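You operate a simulated robot arm through the tools that you are given. There is no shell and no other tool. Be economical: measure what you need, move in short steps, check, and stop when the job is done.

The job below is to be done with a simulated two-armed robot. You get a single attempt, and the scene is never put back.

TASK
Wipe up the spill on the film end of the blue bench with the red rag and put it back.

Only the result counts: the job must be done as asked and must still hold three seconds after the hand-in. Knocking over, shifting, dropping, spilling or breaking anything else fails it.

THE ROBOT
Two 7-joint arms with two-finger parallel grippers on one trunk, on a base that drives. Base frame: it is fixed to the floor where the robot stands at the start and does not move with it; the origin is under the middle of the robot, x ahead of it, y to its left, z up. Lengths are in m, angles in degrees, forces in N, time in s.
The left shoulder is at the start at [0.071, 0.156, 1.005], the right one opposite. Places, roughly: red rag [2.5, -0.25, 1]. Payload 3.91 kg a hand.
Tool frame (each hand has its own): the origin (TCP) lies between the finger pads and is the grasp point; the fingertips stand 0.03 m ahead of it; z points along the fingers, y is the line along which they close. The gripper opens to 0.11 m. The fingers are 0.02 m wide and 0.01 m thick; the gripper's body (0.048 by 0.112 m) begins 0.055 m behind the TCP.
Orientation is that of the tool frame in the base frame, as a unit quaternion [x, y, z, w]. With the fingers straight down and closing along the base's y, the tool's x points along the base's -x, its y along +y and its z along -z.

THE INTERFACE
- The arms move only by the tool apply_moves. It takes "left_commands", "right_commands" or both (then of equal length, played together; a hand with none holds still); each is a list that holds one entry, the list of rows, each a list of 6 numbers: the shift along the tool's x, y, z in m, then the turn, a rotation vector about the tool's x, y, z in degrees. In form: [[[dx, dy, dz, rx, ry, rz], ...]]. A call has 1 to 10 rows; each row shifts and turns the commanded pose from where the row before left it, along the tool's axes as they then stand. "left_fingers" and "right_fingers" are, for a hand that has rows, the finger opening in m, from 0 to 0.11, set as the call begins (left out, the last holds). Each row takes 0.2 s and may step no farther than 0.05 m and 8.6 degrees from the row before; otherwise, or with a gripper value out of range, the whole call is refused. Where a pose cannot be reached the arm comes as near as it can. A force on the tool above 40 N (or 10 N above the force at the start of the call, whichever is more), or a blocked arm, ends the call early, and 0.2 s more pass. Each finger travels about 0.108 m/s and halts on what it meets, pressing with about 28 N; the grip force reading is that of the motor and also rises with nothing between the fingers. The clock runs only during rows and for 0.2 s after the last one: add rows that do not move to give the fingers time. It gives the time, the measured TCP pose, the force on the tool (base axes), the opening and the grip force at its end, in the units of the frame above (readings bear some noise), with the torque about the TCP (base axes, N m) and any sound that the robot's microphone picked up, and new pictures: "views" is both (left out), scene, wrist or none (wrist: the cameras of the hands that moved).
- Cameras (640 x 400 px; columns grow to the right, rows downward): "scene" is now at [0.1429, 0.0056, 1.2483]; the picture's right is [0.05, -1.00, -0.00], its down [-0.43, -0.02, -0.90] and it looks along [0.90, 0.04, -0.43] (base axes); focal length 292 px, centre (320, 200). "left" rides on the left gripper at [0.072, -0.017, -0.103] in its tool frame; the picture's right is [0.23, 0.97, 0.00], its down [-0.76, 0.18, -0.62] and it looks along [-0.61, 0.14, 0.78] (tool axes); focal length 222 px, centre (320, 200). "right" rides on the right gripper at [0.072, 0.017, -0.103] in its tool frame; the picture's right is [-0.23, 0.97, 0.00], its down [-0.76, -0.18, -0.62] and it looks along [-0.61, -0.14, 0.78] (tool axes); focal length 222 px, centre (320, 200). There is no depth. A picture from a camera that has moved, and an enlarged one, comes with that camera's place and axes in the base frame and with its lens.
- raise_lower(by): slides the trunk up (or, below 0, down) by that many m; the arms and the scene camera ride with it, the base frame stays. It gives what a move gives, with no picture.
- drive_base(legs): drives the robot by 1 to 6 legs, each [ahead, left, turn to the left] in m, m and degrees, along the robot's own axes; the way and the turn of a leg run together, so that a leg with both is an arc; at most 1.5 m and 180 degrees a leg. The arms and the cameras ride along, it lands a little off, and it stops where it bumps. It gives what a move gives, and a new picture of the scene camera.
- head_to(pan, tilt): turns the head with the scene camera to pan (to the left, within 86 degrees either way) and tilt (down, from -29 to 69), counted from straight ahead of the robot. It gives what a move gives, and a new picture of the scene camera.
- close_up(camera, box): a new picture of the part [left, top, right, bottom] of that camera's present view, enlarged. The clock stands still meanwhile.
- close_job(): hands the job in; it is judged then, once.

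Go step by step. Nothing tells you exact positions but the pictures and the camera data: compare them with the known pose of the tool, close in by small moves and look again before you grip or let go. The budget is 135 turns and 274 pictures, counting those below and the enlarged ones. Unless the task says otherwise, let go and move clear before handing in, and close with one line.

The tools are called after "Call:" as a command line: name --argument value ..., lists and objects as JSON in quotes. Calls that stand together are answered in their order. apply_moves: Moves the arms, as the interface text tells. Its arguments: {"type":"object","properties":{"left_commands":{"type":"array","items":{"type":"array","items":{"type":"array","items":{"type":"number"}}}},"left_fingers":{"type":"number"},"right_commands":{"type":"array","items":{"type":"array","items":{"type":"array","items":{"type":"number"}}}},"right_fingers":{"type":"number"},"views":{"type":"string","enum":["both","scene","wrist","none"]}},"required":[]} The other tools are called the same way: raise_lower (by) slides the trunk up or down; drive_base (legs) drives the base; head_to (pan, tilt) turns the head that bears the scene camera; close_up (camera, box) takes an enlarged picture of a part of a camera's view; close_job () hands the job in.

At the start:

```text
time_s: 0.0
left_tool_pos: [0.6528, 0.2072, 1.0969]
left_orientation: [0.0, 1.0, 0.0, 0.001]
left_force: [-0.5, 0.1, 0.0]
left_ft_torque: [0.01, -0.01, -0.01]
left_opening: 0.1102
left_grip_force: 0.1
right_tool_pos: [0.8076, -0.3684, 1.0268]
right_orientation: [-0.001, 1.0, 0.0, 0.0]
right_force: [0.5, -0.5, -0.4]
right_ft_torque: [0.02, -0.01, 0.03]
right_opening: 0.11
right_grip_force: 0.2
trunk travel left (down, up): [-0.45, 0.49]
robot x, y, heading: [-0.0015, 0.0029, 0.1]
head pan, tilt: [2.8, 25.2]
```

scene: 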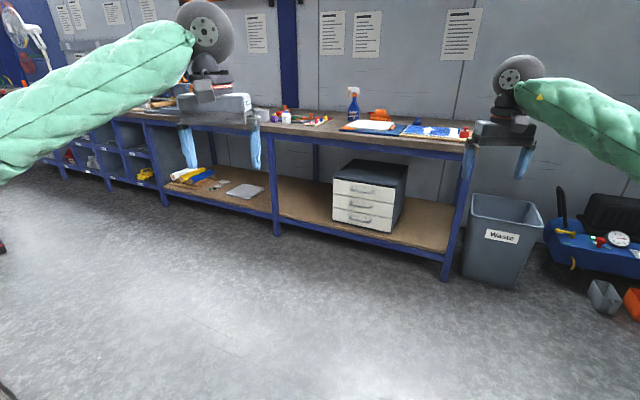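
right: 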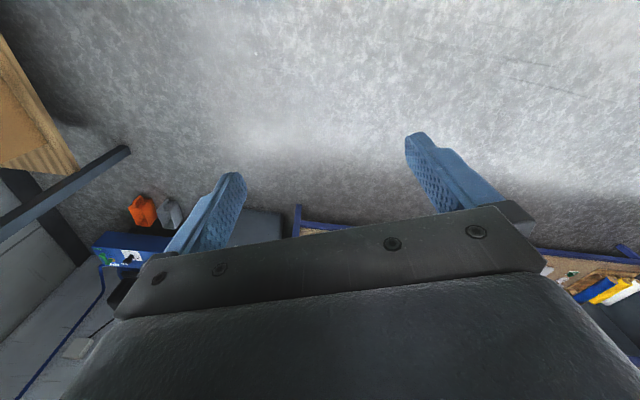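
left: 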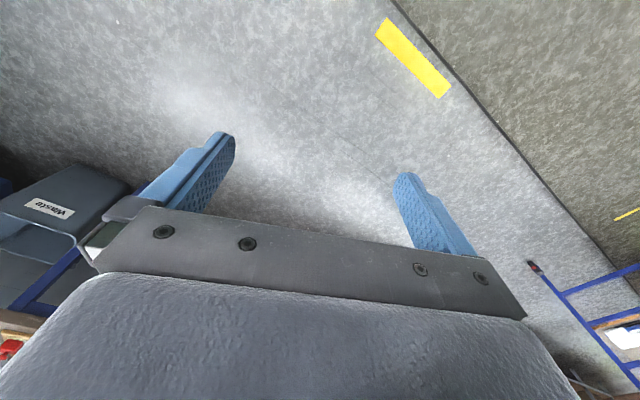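

I see the blue bench ahead, about 2 m away, with items on its top. I'll enlarge the bench top to look for the rag, film and spill.

Call:
close_up --camera "scene" --box '[240, 70, 480, 220]'

Call:
close_up --camera "scene" --box '[40, 60, 280, 210]'

```text
2.67 times, centred on (360, 145) of scene
camera zoom: at [0.1429, 0.0056, 1.2483], right [0.05, -1.0, 0.0], down [-0.43, -0.02, -0.9], along [0.9, 0.04, -0.43], focal length 778 px, centre (213, 347)
```

zoom: 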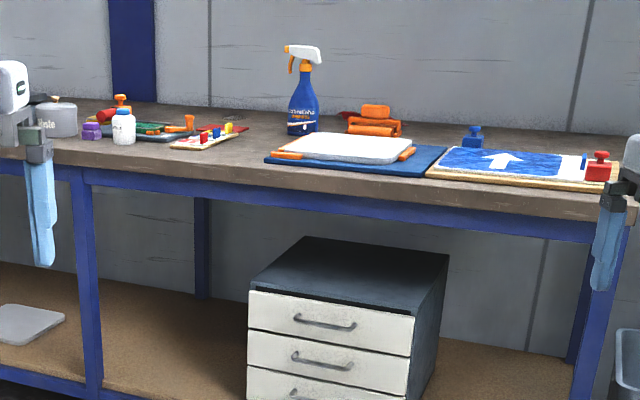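

```text
2.67 times, centred on (160, 135) of scene
camera zoom: at [0.1429, 0.0056, 1.2483], right [0.05, -1.0, 0.0], down [-0.43, -0.02, -0.9], along [0.9, 0.04, -0.43], focal length 778 px, centre (747, 373)
```

zoom: 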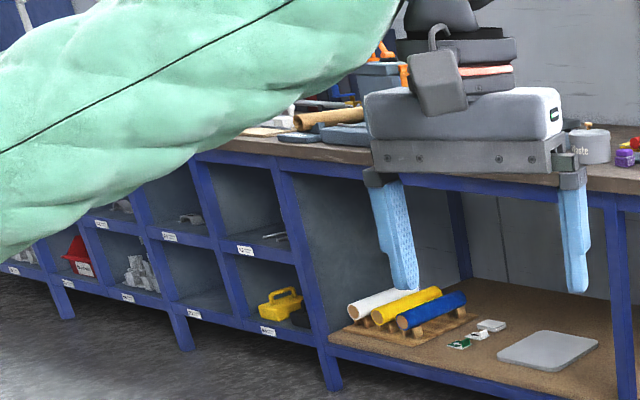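

The bench front runs at an angle, about 22° to the right. The red rag seems to lie behind the orange squeegee near the back. I'll raise the trunk for clearance and a better view, then drive closer.

Call:
raise_lower --by 0.3

Call:
drive_base --legs '[[0, 0, -22], [0.9, 0.5, 0]]'

Call:
head_to --pan 0 --tilt 35

```text
time_s: 3.0
left_tool_pos: [0.6539, 0.2082, 1.3969]
left_orientation: [0.0, 1.0, -0.001, -0.001]
left_force: [0.3, -0.6, -0.9]
left_ft_torque: [-0.02, -0.02, -0.01]
left_opening: 0.1099
left_grip_force: 0.1
right_tool_pos: [0.8076, -0.3688, 1.3266]
right_orientation: [0.0, 1.0, 0.0, -0.001]
right_force: [-0.3, 0.5, 0.3]
right_ft_torque: [-0.02, 0.0, 0.01]
right_opening: 0.11
right_grip_force: 0.0
trunk travel left (down, up): [-0.75, 0.19]
robot x, y, heading: [0.0001, 0.001, 0.0]
head pan, tilt: [2.8, 25.2]
```

```text
time_s: 9.4
left_tool_pos: [1.6984, 0.0717, 1.3978]
left_orientation: [0.193, 0.981, 0.0, 0.0]
left_force: [0.0, 0.0, -0.2]
left_ft_torque: [0.03, 0.01, 0.0]
left_opening: 0.1102
left_grip_force: 0.1
right_tool_pos: [1.6246, -0.5194, 1.3286]
right_orientation: [0.193, 0.981, -0.001, 0.0]
right_force: [-0.1, 0.3, 0.1]
right_ft_torque: [-0.02, 0.01, 0.0]
right_opening: 0.1099
right_grip_force: 0.1
trunk travel left (down, up): [-0.75, 0.19]
robot x, y, heading: [1.0164, 0.126, -22.3]
head pan, tilt: [2.8, 25.2]
camera scene: at [1.1505, 0.0775, 1.5483], right [-0.33, -0.94, 0.0], down [-0.4, 0.14, -0.9], along [0.85, -0.3, -0.43], focal length 292 px, centre (320, 200)
```

scene: 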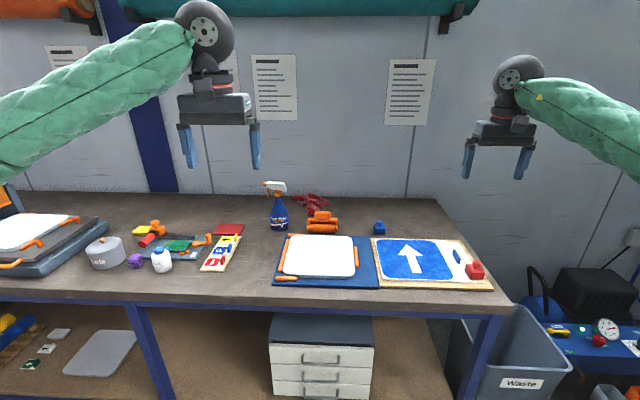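

```text
time_s: 10.2
left_tool_pos: [1.6989, 0.0721, 1.397]
left_orientation: [0.193, 0.981, 0.0, -0.001]
left_force: [-0.5, 0.3, 0.2]
left_ft_torque: [-0.02, -0.02, 0.02]
left_opening: 0.1101
left_grip_force: 0.1
right_tool_pos: [1.6235, -0.5193, 1.3267]
right_orientation: [0.193, 0.981, 0.0, 0.0]
right_force: [0.5, -0.1, 0.3]
right_ft_torque: [-0.03, -0.03, -0.05]
right_opening: 0.1101
right_grip_force: 0.0
trunk travel left (down, up): [-0.75, 0.19]
robot x, y, heading: [1.0132, 0.1291, -22.1]
head pan, tilt: [0.0, 35.0]
camera scene: at [1.1455, 0.0748, 1.5329], right [-0.38, -0.93, 0.0], down [-0.53, 0.22, -0.82], along [0.76, -0.31, -0.57], focal length 292 px, centre (320, 200)
```

scene: 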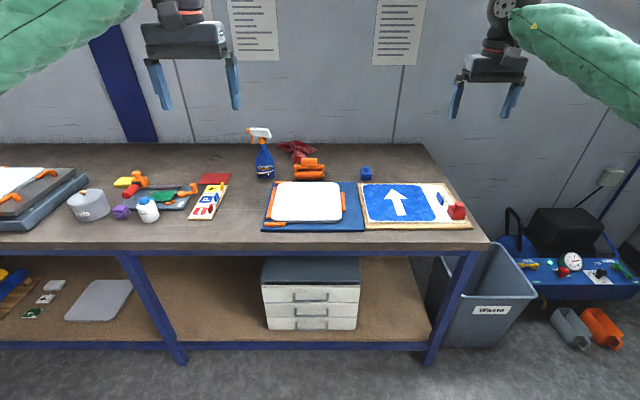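

Call:
close_up --camera "scene" --box '[230, 120, 390, 220]'

Call:
close_up --camera "scene" --box '[340, 140, 500, 240]'

Call:
close_up --camera "scene" --box '[0, 140, 240, 290]'

Call:
head_to --pan 60 --tilt 25

```text
4.00 times, centred on (310, 170) of scene
camera zoom: at [1.1455, 0.0748, 1.5329], right [-0.38, -0.93, 0.0], down [-0.53, 0.22, -0.82], along [0.76, -0.31, -0.57], focal length 1166 px, centre (360, 320)
```

zoom: 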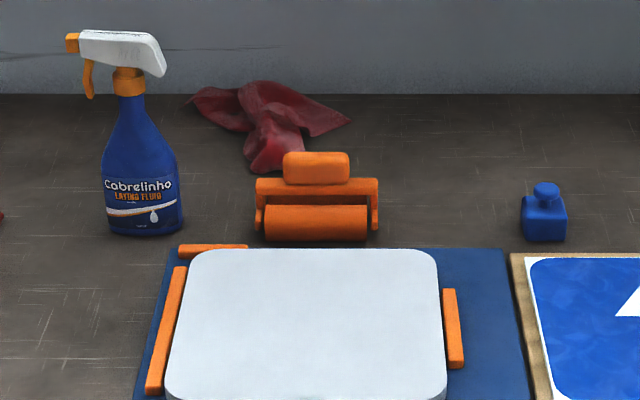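

```text
4.00 times, centred on (420, 190) of scene
camera zoom: at [1.1455, 0.0748, 1.5329], right [-0.38, -0.93, 0.0], down [-0.53, 0.22, -0.82], along [0.76, -0.31, -0.57], focal length 1166 px, centre (-80, 240)
```

zoom: 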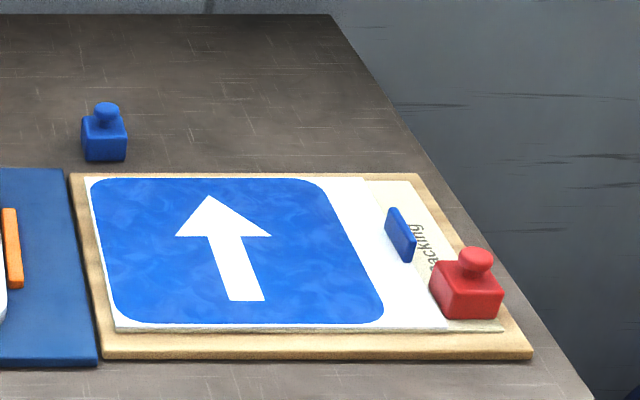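

```text
2.67 times, centred on (120, 215) of scene
camera zoom: at [1.1455, 0.0748, 1.5329], right [-0.38, -0.93, 0.0], down [-0.53, 0.22, -0.82], along [0.76, -0.31, -0.57], focal length 778 px, centre (853, 160)
```

zoom: 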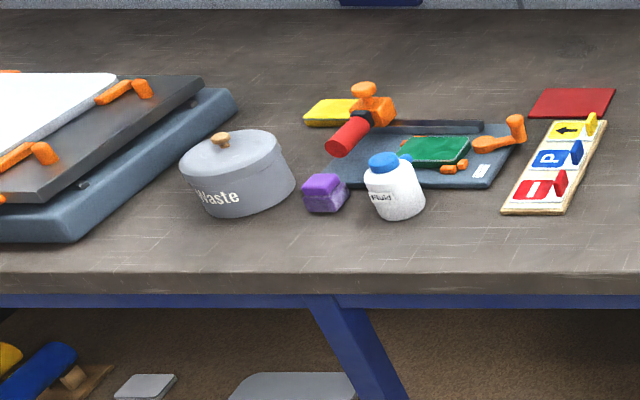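

```text
time_s: 11.5
left_tool_pos: [1.7005, 0.0722, 1.3972]
left_orientation: [0.191, 0.982, 0.001, 0.0]
left_force: [0.4, -0.7, 0.0]
left_ft_torque: [0.0, -0.01, 0.01]
left_opening: 0.1101
left_grip_force: 0.0
right_tool_pos: [1.6246, -0.5194, 1.327]
right_orientation: [0.192, 0.981, 0.001, 0.001]
right_force: [0.0, -0.8, -0.2]
right_ft_torque: [0.01, 0.01, -0.01]
right_opening: 0.1101
right_grip_force: 0.0
trunk travel left (down, up): [-0.75, 0.19]
robot x, y, heading: [1.0144, 0.127, -22.4]
head pan, tilt: [60.0, 25.0]
camera scene: at [1.1365, 0.1645, 1.5487], right [0.61, -0.79, 0.0], down [-0.33, -0.26, -0.91], along [0.72, 0.56, -0.42], focal length 292 px, centre (320, 200)
```

scene: 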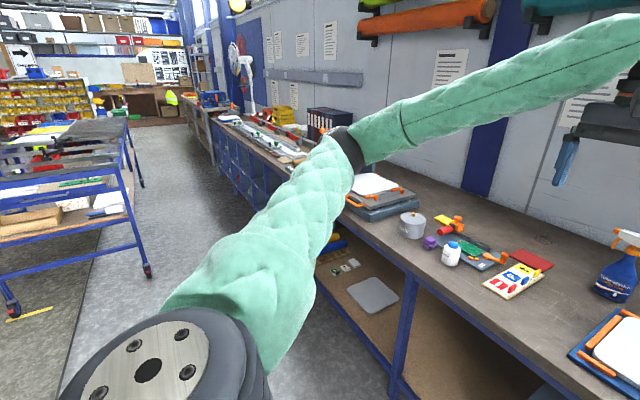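

No spill is visible yet. I'll inspect the far-left part of the long bench and the rest of the room.

Call:
close_up --camera "scene" --box '[190, 70, 430, 220]'

Call:
close_up --camera "scene" --box '[0, 80, 240, 230]'

Call:
close_up --camera "scene" --box '[400, 190, 640, 340]'

```text
2.67 times, centred on (310, 145) of scene
camera zoom: at [1.1365, 0.1645, 1.5487], right [0.61, -0.79, 0.0], down [-0.33, -0.26, -0.91], along [0.72, 0.56, -0.42], focal length 778 px, centre (347, 347)
```

zoom: 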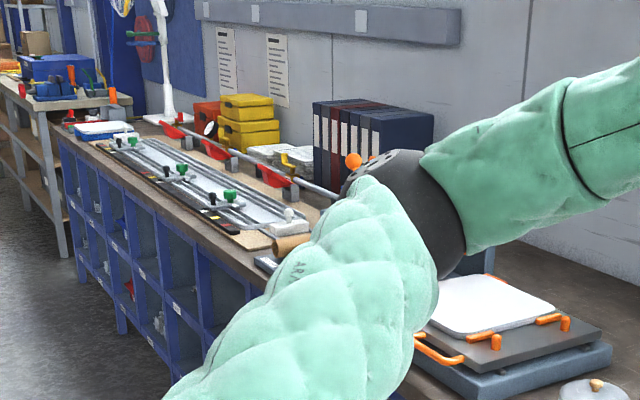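

```text
2.67 times, centred on (120, 155) of scene
camera zoom: at [1.1365, 0.1645, 1.5487], right [0.61, -0.79, 0.0], down [-0.33, -0.26, -0.91], along [0.72, 0.56, -0.42], focal length 778 px, centre (853, 320)
```

zoom: 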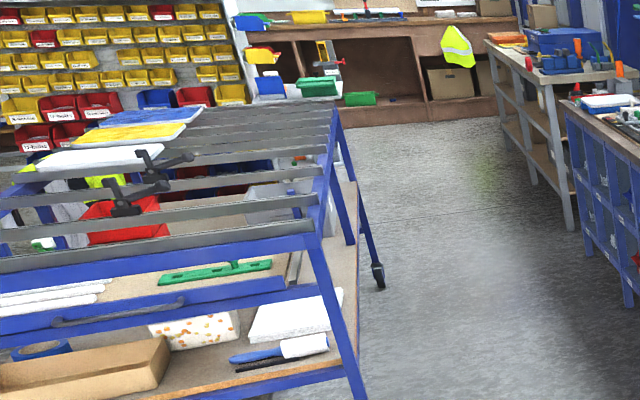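

```text
2.67 times, centred on (520, 265) of scene
camera zoom: at [1.1365, 0.1645, 1.5487], right [0.61, -0.79, 0.0], down [-0.33, -0.26, -0.91], along [0.72, 0.56, -0.42], focal length 778 px, centre (-213, 27)
```

zoom: 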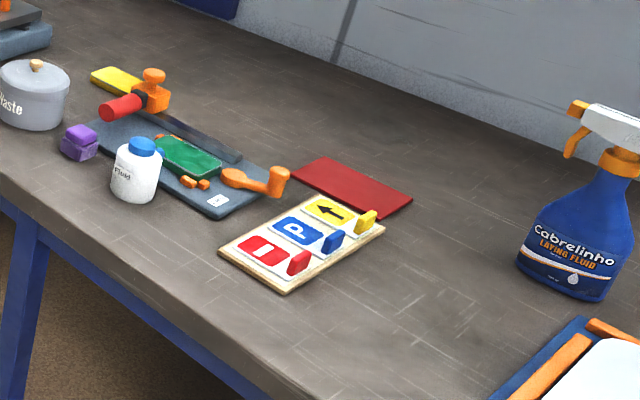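

I need finer views of the right end of the bench top, since the spill may be faint. I'll turn the head there and enlarge.

Call:
head_to --pan 10 --tilt 38

Call:
close_up --camera "scene" --box '[230, 120, 330, 182]'

Call:
close_up --camera "scene" --box '[260, 170, 360, 232]'

Call:
close_up --camera "scene" --box '[360, 120, 540, 232]'

```text
time_s: 12.6
left_tool_pos: [1.6986, 0.0719, 1.3962]
left_orientation: [0.193, 0.981, 0.0, 0.0]
left_force: [0.3, 0.4, -0.3]
left_ft_torque: [0.01, 0.03, -0.04]
left_opening: 0.1098
left_grip_force: 0.1
right_tool_pos: [1.6242, -0.52, 1.3271]
right_orientation: [0.192, 0.981, -0.001, 0.0]
right_force: [0.5, -0.3, 0.3]
right_ft_torque: [0.04, -0.04, -0.03]
right_opening: 0.1097
right_grip_force: 0.1
trunk travel left (down, up): [-0.75, 0.19]
robot x, y, heading: [1.0148, 0.1273, -22.3]
head pan, tilt: [10.0, 38.0]
camera scene: at [1.1481, 0.0899, 1.5283], right [-0.21, -0.98, 0.0], down [-0.6, 0.13, -0.79], along [0.77, -0.17, -0.62], focal length 292 px, centre (320, 200)
```

scene: 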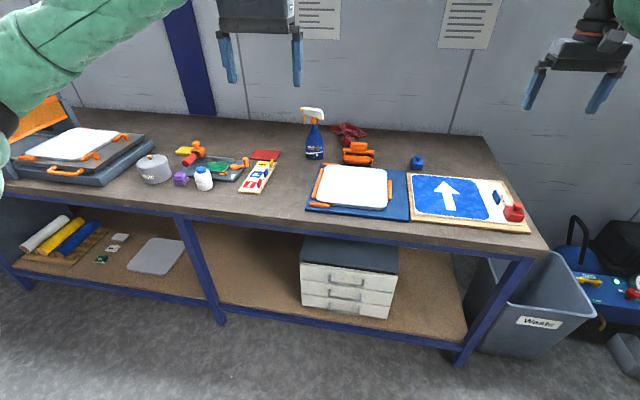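

```text
6.40 times, centred on (280, 151) of scene
camera zoom: at [1.1481, 0.0899, 1.5283], right [-0.21, -0.98, 0.0], down [-0.6, 0.13, -0.79], along [0.77, -0.17, -0.62], focal length 1866 px, centre (576, 514)
```

zoom: 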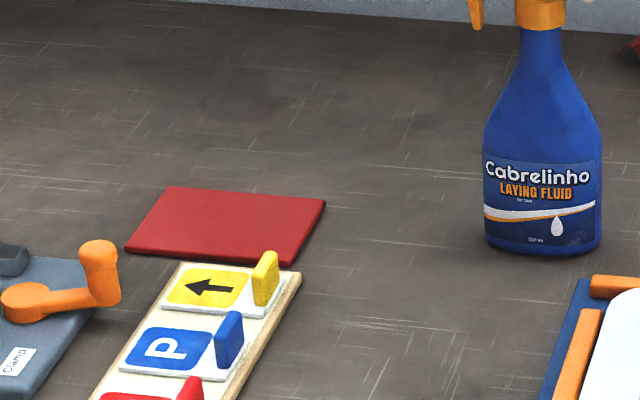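

```text
6.40 times, centred on (310, 201) of scene
camera zoom: at [1.1481, 0.0899, 1.5283], right [-0.21, -0.98, 0.0], down [-0.6, 0.13, -0.79], along [0.77, -0.17, -0.62], focal length 1866 px, centre (384, 194)
```

zoom: 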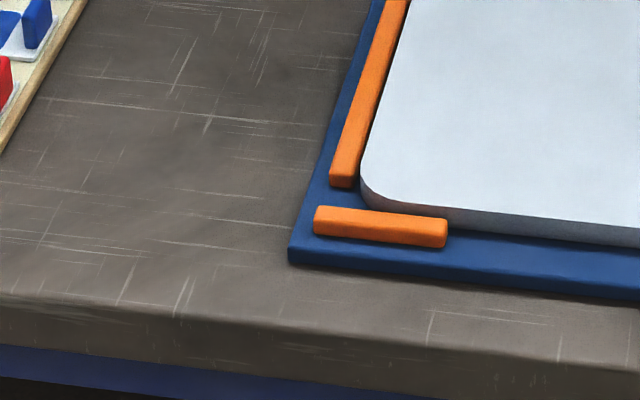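

```text
3.56 times, centred on (450, 176) of scene
camera zoom: at [1.1481, 0.0899, 1.5283], right [-0.21, -0.98, 0.0], down [-0.6, 0.13, -0.79], along [0.77, -0.17, -0.62], focal length 1037 px, centre (-142, 285)
```

zoom: 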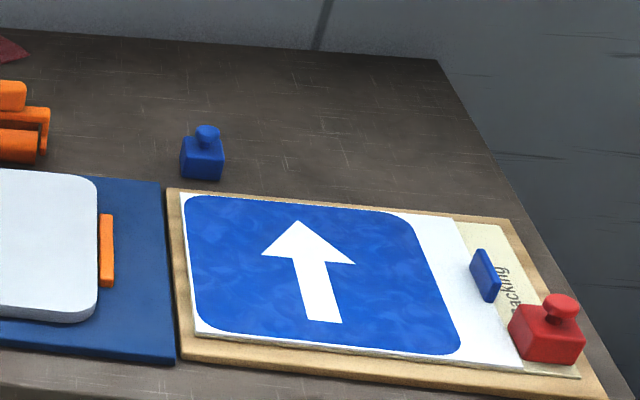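

There is a faint dark blotch behind the red plate, around (2.5, 0.05). I'll enlarge it strongly.

Call:
close_up --camera "scene" --box '[240, 118, 300, 155]'

Call:
head_to --pan 35 --tilt 30

```text
10.67 times, centred on (270, 136) of scene
camera zoom: at [1.1481, 0.0899, 1.5283], right [-0.21, -0.98, 0.0], down [-0.6, 0.13, -0.79], along [0.77, -0.17, -0.62], focal length 3110 px, centre (853, 877)
```

zoom: 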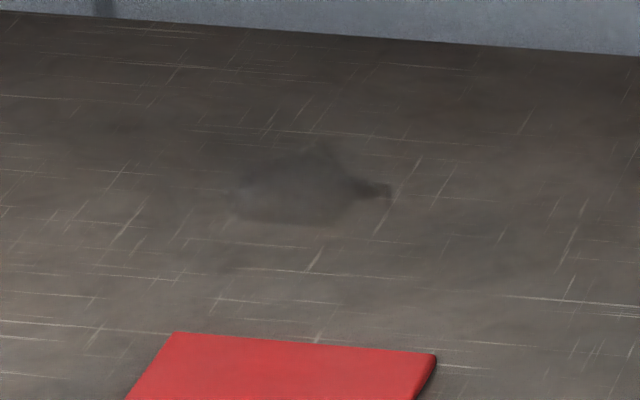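

```text
time_s: 13.5
left_tool_pos: [1.6994, 0.0716, 1.3972]
left_orientation: [0.191, 0.982, 0.0, 0.0]
left_force: [0.4, -0.4, -1.0]
left_ft_torque: [0.0, 0.01, -0.02]
left_opening: 0.1103
left_grip_force: 0.0
right_tool_pos: [1.6242, -0.52, 1.3273]
right_orientation: [0.193, 0.981, 0.0, 0.0]
right_force: [-0.5, 1.6, -0.5]
right_ft_torque: [-0.01, 0.0, -0.01]
right_opening: 0.1102
right_grip_force: 0.1
trunk travel left (down, up): [-0.75, 0.19]
robot x, y, heading: [1.0177, 0.1231, -22.4]
head pan, tilt: [35.0, 30.0]
camera scene: at [1.1519, 0.128, 1.5407], right [0.22, -0.98, 0.0], down [-0.49, -0.11, -0.87], along [0.84, 0.19, -0.5], focal length 292 px, centre (320, 200)
```

scene: 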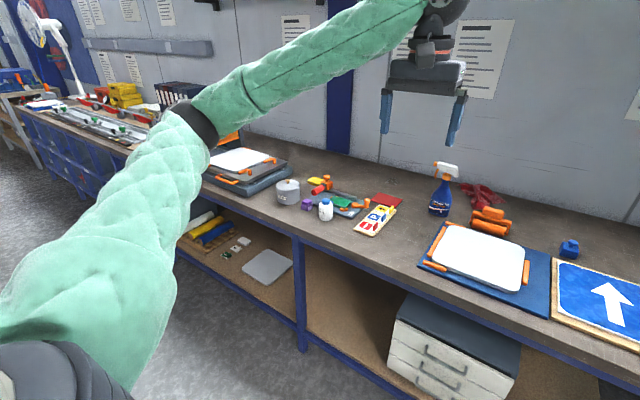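

That faint puddle (around 2.53, 0.06) looks like a spill. Before committing I'll drive left to check the other end of the bench for another spill and work out which end is the film end.

Call:
drive_base --legs '[[-0.1, 1.0, 0]]'

Call:
head_to --pan 0 --tilt 35

Call:
close_up --camera "scene" --box '[0, 100, 320, 300]'

Call:
close_up --camera "scene" --box '[300, 100, 620, 300]'

```text
time_s: 18.7
left_tool_pos: [1.9838, 1.0383, 1.3973]
left_orientation: [0.191, 0.982, 0.001, 0.001]
left_force: [0.7, -0.1, 0.6]
left_ft_torque: [0.03, 0.01, 0.01]
left_opening: 0.11
left_grip_force: 0.2
right_tool_pos: [1.9114, 0.4458, 1.3274]
right_orientation: [0.192, 0.981, 0.0, -0.001]
right_force: [-1.1, 0.6, -0.1]
right_ft_torque: [0.05, 0.01, 0.02]
right_opening: 0.1098
right_grip_force: 0.1
trunk travel left (down, up): [-0.75, 0.19]
robot x, y, heading: [1.2976, 1.0901, -21.9]
head pan, tilt: [35.0, 30.0]
camera scene: at [1.4364, 1.0932, 1.5407], right [0.22, -0.97, 0.0], down [-0.49, -0.11, -0.87], along [0.84, 0.19, -0.5], focal length 292 px, centre (320, 200)
```

scene: 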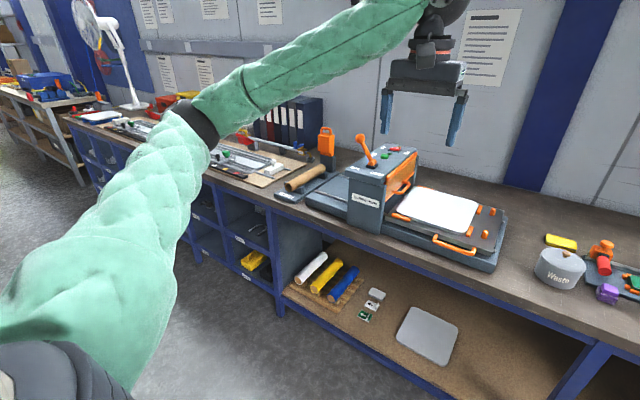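

```text
time_s: 19.8
left_tool_pos: [1.9841, 1.0369, 1.3967]
left_orientation: [0.192, 0.981, 0.0, 0.0]
left_force: [0.1, -0.8, -0.1]
left_ft_torque: [-0.04, -0.03, -0.05]
left_opening: 0.11
left_grip_force: 0.1
right_tool_pos: [1.9106, 0.4455, 1.3277]
right_orientation: [0.191, 0.982, -0.001, 0.001]
right_force: [-0.1, 0.8, -0.3]
right_ft_torque: [0.01, -0.04, 0.04]
right_opening: 0.1098
right_grip_force: 0.0
trunk travel left (down, up): [-0.75, 0.19]
robot x, y, heading: [1.302, 1.092, -22.2]
head pan, tilt: [0.0, 35.0]
camera scene: at [1.4298, 1.0397, 1.5329], right [-0.38, -0.93, 0.0], down [-0.53, 0.22, -0.82], along [0.76, -0.31, -0.57], focal length 292 px, centre (320, 200)
```

scene: 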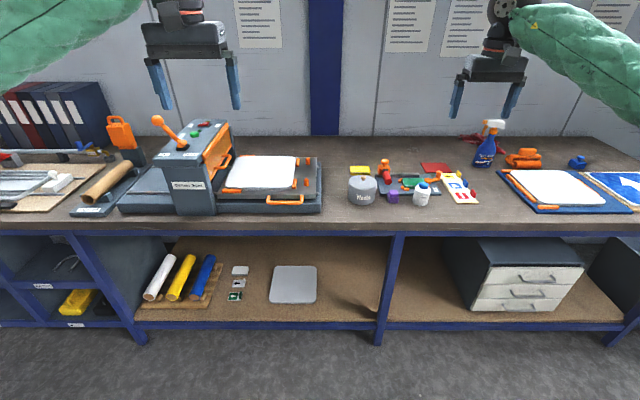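

```text
2.00 times, centred on (160, 200) of scene
camera zoom: at [1.4298, 1.0397, 1.5329], right [-0.38, -0.93, 0.0], down [-0.53, 0.22, -0.82], along [0.76, -0.31, -0.57], focal length 583 px, centre (640, 200)
```

zoom: 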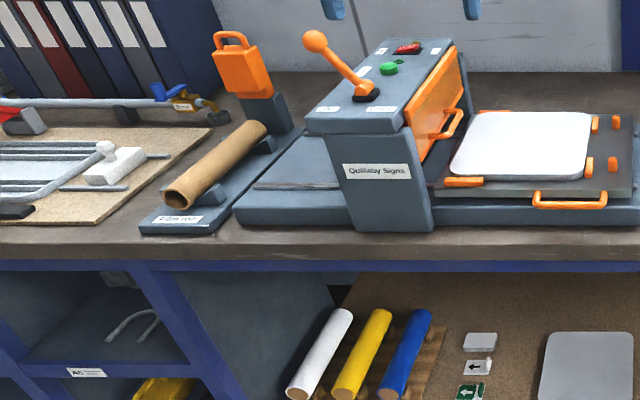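

```text
2.00 times, centred on (460, 200) of scene
camera zoom: at [1.4298, 1.0397, 1.5329], right [-0.38, -0.93, 0.0], down [-0.53, 0.22, -0.82], along [0.76, -0.31, -0.57], focal length 583 px, centre (40, 200)
```

zoom: 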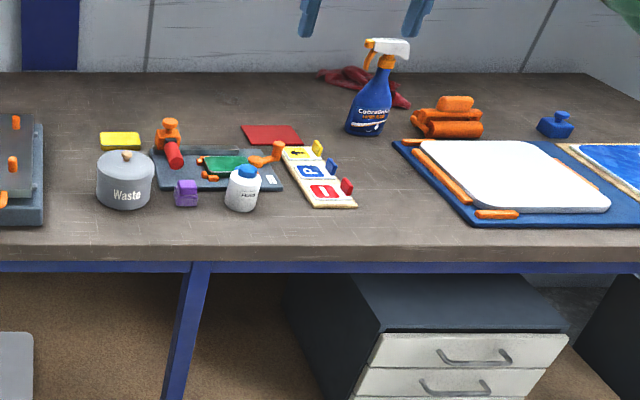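

A sign press separates parts of the bench, and a roll holder to its left carries a label. I'll read the labels and check that surface for spills.

Call:
close_up --camera "scene" --box '[60, 160, 140, 220]'

Call:
close_up --camera "scene" --box '[340, 130, 480, 218]'

Call:
close_up --camera "scene" --box '[0, 130, 120, 205]'

Call:
head_to --pan 60 --tilt 30

```text
6.67 times, centred on (100, 190) of scene
camera zoom: at [1.4298, 1.0397, 1.5329], right [-0.38, -0.93, 0.0], down [-0.53, 0.22, -0.82], along [0.76, -0.31, -0.57], focal length 1944 px, centre (1787, 267)
```

zoom: 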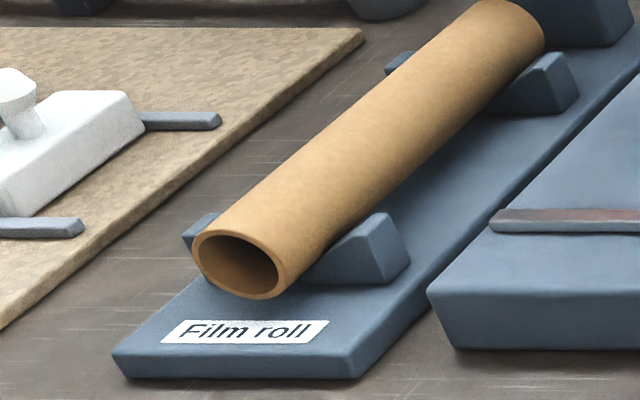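

```text
4.55 times, centred on (410, 174) of scene
camera zoom: at [1.4298, 1.0397, 1.5329], right [-0.38, -0.93, 0.0], down [-0.53, 0.22, -0.82], along [0.76, -0.31, -0.57], focal length 1326 px, centre (-89, 318)
```

zoom: 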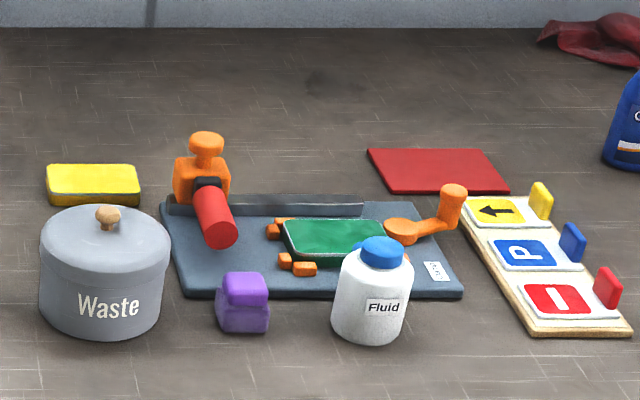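

```text
5.33 times, centred on (60, 168) of scene
camera zoom: at [1.4298, 1.0397, 1.5329], right [-0.38, -0.93, 0.0], down [-0.53, 0.22, -0.82], along [0.76, -0.31, -0.57], focal length 1555 px, centre (1707, 373)
```

zoom: 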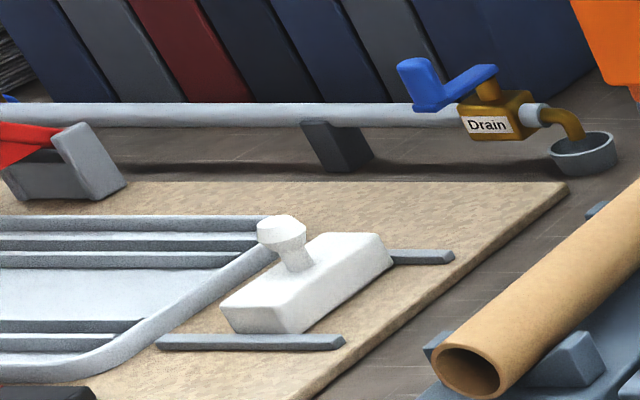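

```text
time_s: 21.1
left_tool_pos: [1.9834, 1.0378, 1.3976]
left_orientation: [0.191, 0.982, 0.0, 0.0]
left_force: [-0.5, 0.0, -0.1]
left_ft_torque: [0.03, 0.02, 0.0]
left_opening: 0.1101
left_grip_force: 0.1
right_tool_pos: [1.9111, 0.4461, 1.3289]
right_orientation: [0.192, 0.981, 0.0, 0.0]
right_force: [0.3, -0.6, -0.1]
right_ft_torque: [-0.01, -0.02, -0.01]
right_opening: 0.1097
right_grip_force: 0.0
trunk travel left (down, up): [-0.75, 0.19]
robot x, y, heading: [1.3025, 1.0913, -22.0]
head pan, tilt: [60.0, 30.0]
camera scene: at [1.4196, 1.1284, 1.5407], right [0.61, -0.79, 0.0], down [-0.4, -0.31, -0.87], along [0.68, 0.53, -0.5], focal length 292 px, centre (320, 200)
```

scene: 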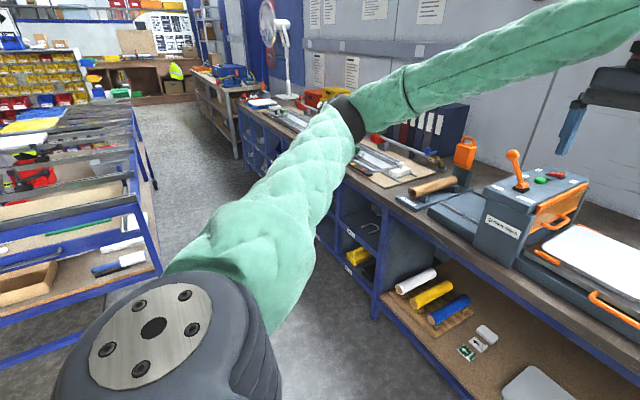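

The spot behind the red plate shows again as a dark patch. A "Film roll" stand sits left of the press, so I need to check that side for spills as well; I'll turn left for an unobstructed view.

Call:
drive_base --legs '[[0, 0, 45]]'

Call:
head_to --pan 0 --tilt 28

Call:
close_up --camera "scene" --box '[220, 60, 460, 210]'

Call:
close_up --camera "scene" --box '[400, 120, 640, 270]'

```text
time_s: 23.5
left_tool_pos: [1.8223, 1.5361, 1.3979]
left_orientation: [-0.198, 0.98, -0.001, 0.0]
left_force: [0.2, 0.2, -0.7]
left_ft_torque: [-0.02, -0.01, -0.02]
left_opening: 0.1102
left_grip_force: 0.1
right_tool_pos: [2.1869, 1.0651, 1.3282]
right_orientation: [-0.198, 0.98, 0.0, 0.0]
right_force: [0.0, -0.6, -0.6]
right_ft_torque: [-0.01, 0.0, -0.02]
right_opening: 0.1102
right_grip_force: 0.1
trunk travel left (down, up): [-0.75, 0.19]
robot x, y, heading: [1.298, 1.0889, 22.9]
head pan, tilt: [60.0, 30.0]
camera scene: at [1.3592, 1.2018, 1.5407], right [0.99, -0.13, 0.0], down [-0.06, -0.5, -0.87], along [0.11, 0.86, -0.5], focal length 292 px, centre (320, 200)
```

scene: 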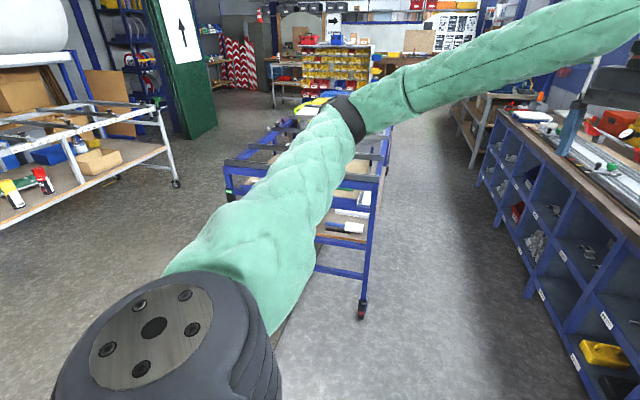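

```text
time_s: 24.8
left_tool_pos: [1.8222, 1.535, 1.3961]
left_orientation: [-0.198, 0.98, 0.0, -0.001]
left_force: [-0.4, -0.5, 0.0]
left_ft_torque: [0.0, 0.0, 0.02]
left_opening: 0.1102
left_grip_force: 0.2
right_tool_pos: [2.1874, 1.0657, 1.3273]
right_orientation: [-0.198, 0.98, 0.0, 0.001]
right_force: [-0.8, 0.2, -1.0]
right_ft_torque: [-0.03, -0.04, -0.02]
right_opening: 0.1098
right_grip_force: 0.1
trunk travel left (down, up): [-0.75, 0.19]
robot x, y, heading: [1.3008, 1.0894, 23.0]
head pan, tilt: [0.0, 28.0]
camera scene: at [1.432, 1.1474, 1.5438], right [0.39, -0.92, 0.0], down [-0.43, -0.18, -0.88], along [0.81, 0.34, -0.47], focal length 292 px, centre (320, 200)
```

scene: 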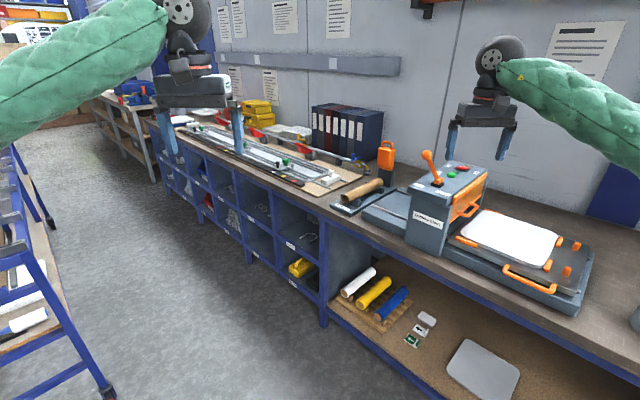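

```text
2.67 times, centred on (340, 135) of scene
camera zoom: at [1.432, 1.1474, 1.5438], right [0.39, -0.92, 0.0], down [-0.43, -0.18, -0.88], along [0.81, 0.34, -0.47], focal length 778 px, centre (267, 373)
```

zoom: 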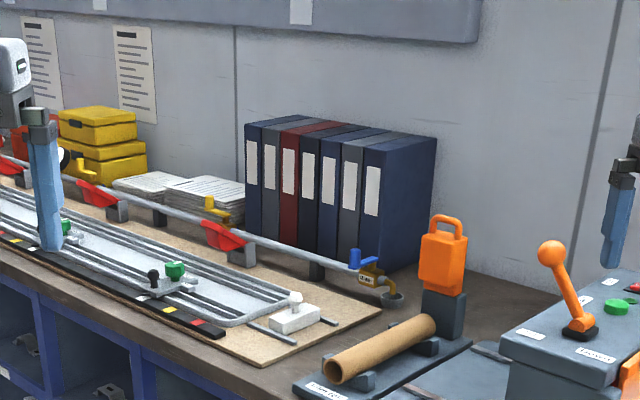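

```text
2.67 times, centred on (520, 195) of scene
camera zoom: at [1.432, 1.1474, 1.5438], right [0.39, -0.92, 0.0], down [-0.43, -0.18, -0.88], along [0.81, 0.34, -0.47], focal length 778 px, centre (-213, 213)
```

zoom: 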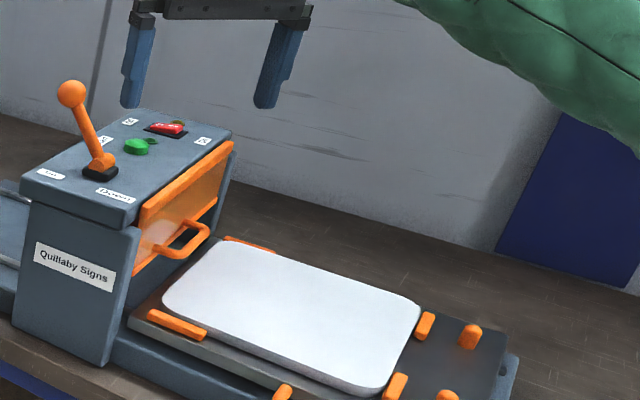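

No other spill shows up, so the dark patch by the laying fluid and film work is the target. I'll return to face the right part, in front of the rag.

Call:
drive_base --legs '[[0, 0, -45.2], [0, -0.74, 0], [0.35, 0, 0]]'

Call:
head_to --pan 0 --tilt 60

```text
time_s: 32.8
left_tool_pos: [2.0318, 0.2219, 1.3974]
left_orientation: [0.191, 0.982, 0.0, 0.0]
left_force: [0.8, 0.9, 0.3]
left_ft_torque: [0.01, 0.01, 0.03]
left_opening: 0.1099
left_grip_force: 0.1
right_tool_pos: [1.9586, -0.3695, 1.3278]
right_orientation: [0.191, 0.982, 0.0, 0.0]
right_force: [-0.4, 0.6, -0.4]
right_ft_torque: [0.0, 0.01, 0.03]
right_opening: 0.1099
right_grip_force: 0.0
trunk travel left (down, up): [-0.75, 0.19]
robot x, y, heading: [1.3436, 0.2739, -22.2]
head pan, tilt: [0.0, 28.0]
camera scene: at [1.4796, 0.2221, 1.5439], right [-0.37, -0.93, 0.0], down [-0.44, 0.18, -0.88], along [0.82, -0.33, -0.47], focal length 292 px, centre (320, 200)
```

scene: 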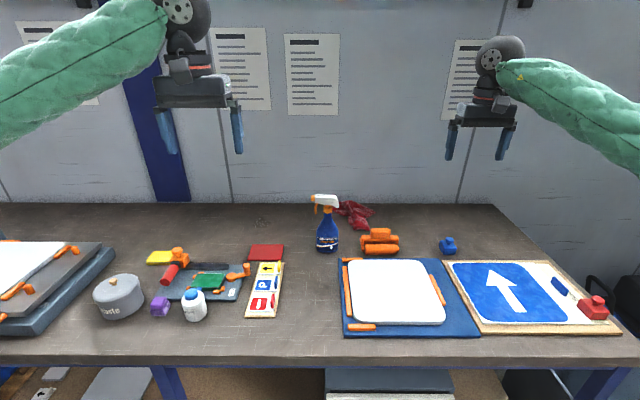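

```text
time_s: 33.7
left_tool_pos: [2.0298, 0.2227, 1.3977]
left_orientation: [0.19, 0.982, 0.0, 0.0]
left_force: [-0.2, 0.6, -0.1]
left_ft_torque: [0.02, 0.04, -0.02]
left_opening: 0.1099
left_grip_force: 0.1
right_tool_pos: [1.9569, -0.3698, 1.3277]
right_orientation: [0.19, 0.982, 0.001, 0.0]
right_force: [0.3, 0.4, -0.1]
right_ft_torque: [0.01, 0.02, -0.04]
right_opening: 0.1101
right_grip_force: 0.1
trunk travel left (down, up): [-0.75, 0.19]
robot x, y, heading: [1.3477, 0.2737, -22.0]
head pan, tilt: [0.0, 60.0]
camera scene: at [1.4563, 0.2315, 1.4987], right [-0.37, -0.93, 0.0], down [-0.8, 0.32, -0.5], along [0.46, -0.19, -0.87], focal length 292 px, centre (320, 200)
```

scene: 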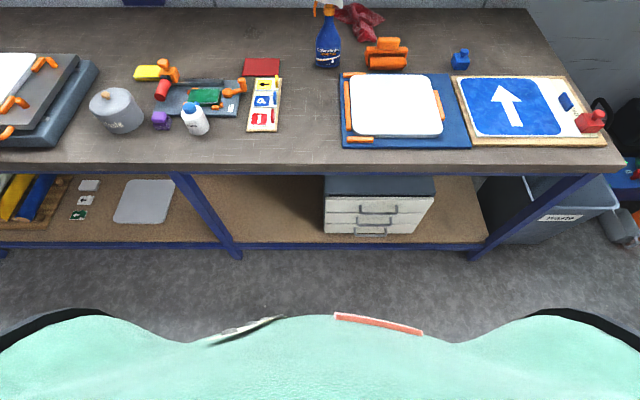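

Facing the bench squarely, its edge is about 0.57 m ahead of the axis, and the rag about 1.24 m ahead and 0.15 m right. I'll creep closer.

Call:
drive_base --legs '[[0.14, 0, 0]]'

Call:
head_to --pan 0 --tilt 69

```text
time_s: 35.0
left_tool_pos: [2.1591, 0.1701, 1.3985]
left_orientation: [0.191, 0.982, 0.0, 0.0]
left_force: [0.0, -0.7, -0.2]
left_ft_torque: [-0.04, 0.01, 0.01]
left_opening: 0.11
left_grip_force: 0.2
right_tool_pos: [2.0867, -0.4209, 1.3279]
right_orientation: [0.19, 0.982, 0.0, 0.0]
right_force: [0.5, 0.6, -0.4]
right_ft_torque: [-0.01, 0.01, -0.02]
right_opening: 0.1098
right_grip_force: 0.1
trunk travel left (down, up): [-0.75, 0.19]
robot x, y, heading: [1.4796, 0.223, -22.0]
head pan, tilt: [0.0, 60.0]
camera scene: at [1.5855, 0.1795, 1.4988], right [-0.37, -0.93, 0.0], down [-0.8, 0.32, -0.5], along [0.46, -0.19, -0.87], focal length 292 px, centre (320, 200)
```

scene: 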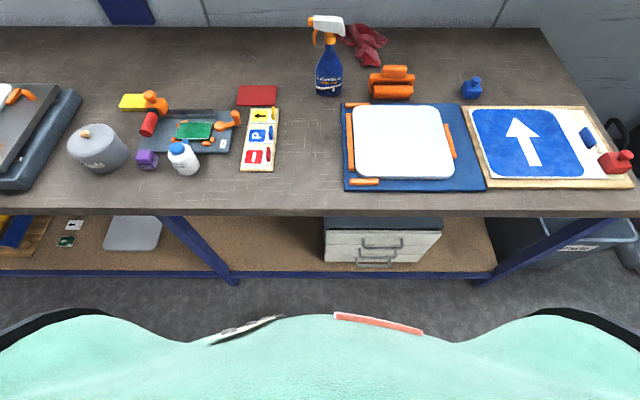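

```text
time_s: 35.8
left_tool_pos: [2.1623, 0.1701, 1.3968]
left_orientation: [0.191, 0.982, 0.0, -0.001]
left_force: [1.0, -1.6, -0.2]
left_ft_torque: [0.02, 0.01, 0.01]
left_opening: 0.1101
left_grip_force: 0.1
right_tool_pos: [2.0886, -0.4218, 1.327]
right_orientation: [0.19, 0.982, 0.001, -0.001]
right_force: [-0.6, -0.2, 0.4]
right_ft_torque: [-0.01, 0.01, 0.0]
right_opening: 0.1102
right_grip_force: 0.2
trunk travel left (down, up): [-0.75, 0.19]
robot x, y, heading: [1.4759, 0.2191, -21.9]
head pan, tilt: [0.0, 68.8]
camera scene: at [1.5777, 0.1826, 1.4891], right [-0.37, -0.93, 0.0], down [-0.86, 0.35, -0.36], along [0.34, -0.14, -0.93], focal length 292 px, centre (320, 200)
```

scene: 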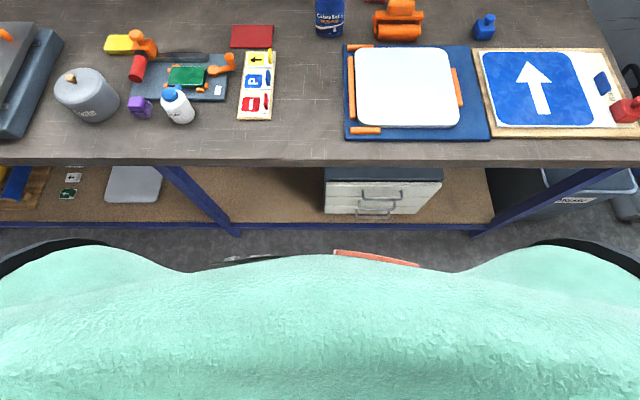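

Call:
head_to --pan 0 --tilt 45

Call:
close_up --camera "scene" --box '[200, 90, 360, 190]'

Call:
close_up --camera "scene" --box '[310, 90, 470, 190]'

```text
time_s: 36.6
left_tool_pos: [2.1601, 0.1703, 1.3979]
left_orientation: [0.191, 0.982, 0.0, 0.0]
left_force: [-0.2, 1.0, -0.4]
left_ft_torque: [0.04, -0.01, -0.03]
left_opening: 0.1099
left_grip_force: 0.1
right_tool_pos: [2.0878, -0.423, 1.3275]
right_orientation: [0.191, 0.982, 0.0, 0.0]
right_force: [0.1, -0.3, -0.3]
right_ft_torque: [0.01, -0.01, 0.02]
right_opening: 0.11
right_grip_force: 0.0
trunk travel left (down, up): [-0.75, 0.19]
robot x, y, heading: [1.478, 0.2224, -22.0]
head pan, tilt: [0.0, 45.0]
camera scene: at [1.5997, 0.1737, 1.518], right [-0.37, -0.93, 0.0], down [-0.66, 0.26, -0.71], along [0.66, -0.26, -0.71], focal length 292 px, centre (320, 200)
```

scene: 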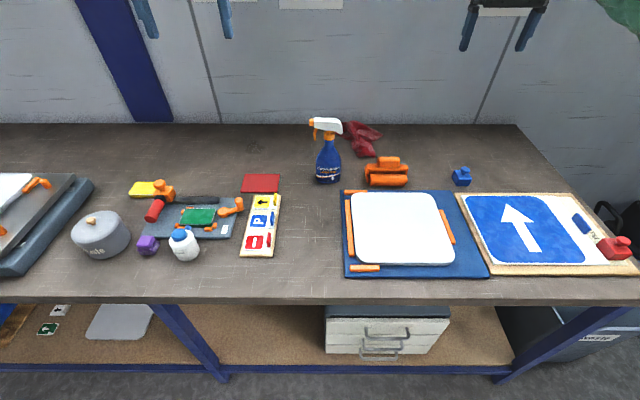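

```text
4.00 times, centred on (280, 140) of scene
camera zoom: at [1.5997, 0.1737, 1.518], right [-0.37, -0.93, 0.0], down [-0.66, 0.26, -0.71], along [0.66, -0.26, -0.71], focal length 1166 px, centre (480, 440)
```

zoom: 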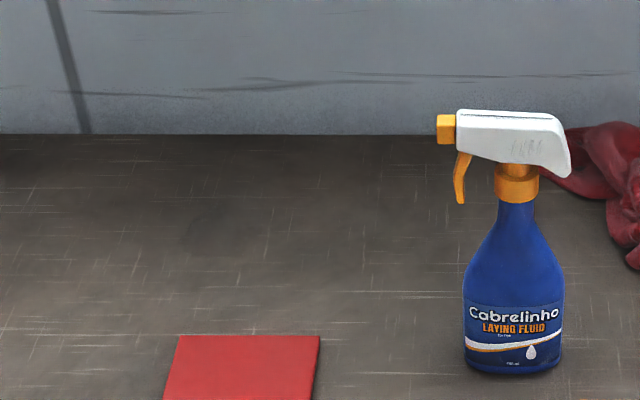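

```text
4.00 times, centred on (390, 140) of scene
camera zoom: at [1.5997, 0.1737, 1.518], right [-0.37, -0.93, 0.0], down [-0.66, 0.26, -0.71], along [0.66, -0.26, -0.71], focal length 1166 px, centre (40, 440)
```

zoom: 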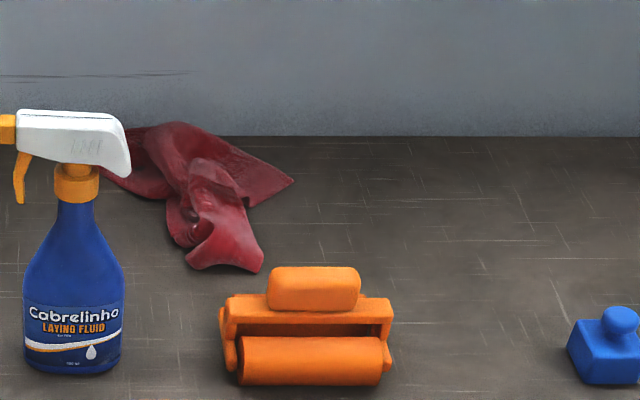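

The rag lies about 1.1 m ahead and 0.17 m right, just right of and behind the bottle, with its front lobe behind the roller. I'll move 7 cm closer and position the right hand above it, tilted forward.

Call:
drive_base --legs '[[0.07, -0.03, 0]]'

```text
time_s: 37.7
left_tool_pos: [2.2131, 0.1166, 1.3973]
left_orientation: [0.191, 0.982, 0.0, 0.001]
left_force: [0.4, -0.6, -0.2]
left_ft_torque: [0.0, 0.03, -0.02]
left_opening: 0.1101
left_grip_force: 0.1
right_tool_pos: [2.1377, -0.4744, 1.3296]
right_orientation: [0.192, 0.981, 0.0, 0.0]
right_force: [0.0, 0.0, 0.1]
right_ft_torque: [-0.02, 0.03, 0.0]
right_opening: 0.11
right_grip_force: 0.1
trunk travel left (down, up): [-0.75, 0.19]
robot x, y, heading: [1.533, 0.1669, -22.2]
head pan, tilt: [0.0, 45.0]
camera scene: at [1.6523, 0.1204, 1.5184], right [-0.38, -0.93, 0.0], down [-0.66, 0.27, -0.71], along [0.66, -0.27, -0.71], focal length 292 px, centre (320, 200)
```

scene: 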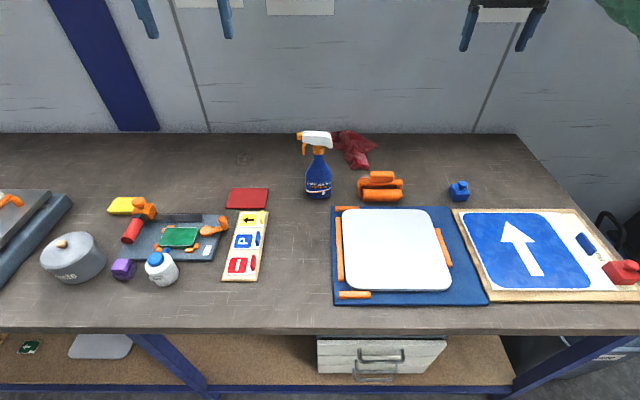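

The spill shows faintly again at about (2.57, 0.05). Now I'll swing the right hand left and tilt its fingers forward, staying high.

Call:
apply_moves --right_commands '[[[0, 0.048, 0, 0, -8, 0], [0, 0.048, 0, 0, -8, 0], [0, 0.048, 0, 0, -8, 0], [0, 0.048, 0, 0, -8, 0], [0, 0.045, 0, 0, -8, 0], [-0.0306, 0, 0.0257, 0, 0, 0], [-0.0306, 0, 0.0257, 0, 0, 0], [-0.0306, 0, 0.0257, 0, 0, 0]]]' --right_fingers 0.09

```text
time_s: 39.5
left_tool_pos: [2.2148, 0.1153, 1.3977]
left_orientation: [0.192, 0.981, 0.0, -0.002]
left_force: [0.0, 0.4, 0.0]
left_ft_torque: [0.01, -0.01, 0.04]
left_opening: 0.1098
left_grip_force: 0.1
right_tool_pos: [2.3423, -0.2999, 1.3261]
right_orientation: [0.181, 0.922, -0.066, 0.335]
right_force: [0.2, -0.2, 0.1]
right_ft_torque: [-0.01, 0.02, 0.04]
right_opening: 0.0901
right_grip_force: 0.2
trunk travel left (down, up): [-0.75, 0.19]
robot x, y, heading: [1.5283, 0.1699, -22.1]
head pan, tilt: [0.0, 45.0]
camera scene: at [1.6552, 0.1202, 1.5179], right [-0.38, -0.93, 0.0], down [-0.66, 0.27, -0.71], along [0.65, -0.27, -0.71], focal length 292 px, centre (320, 200)
camera right: at [2.2344, -0.2389, 1.3581], right [0.53, 0.84, 0.15], down [0.1, -0.23, 0.97], along [0.84, -0.5, -0.21], focal length 222 px, centre (320, 200)
```

scene: 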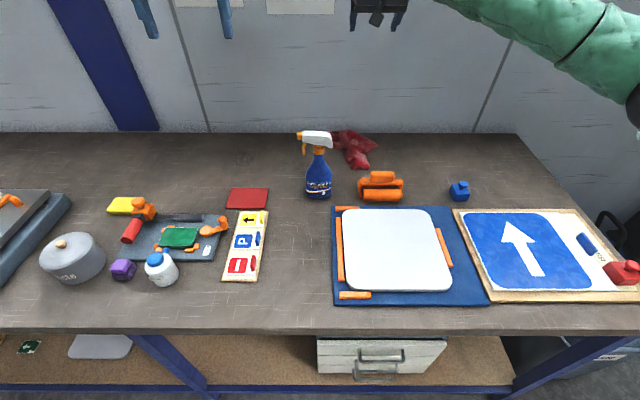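
right: 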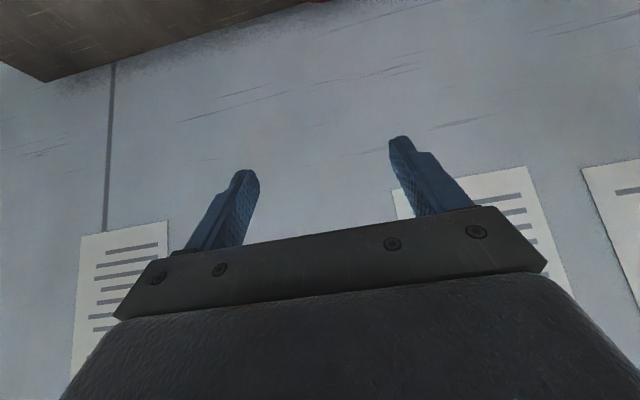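

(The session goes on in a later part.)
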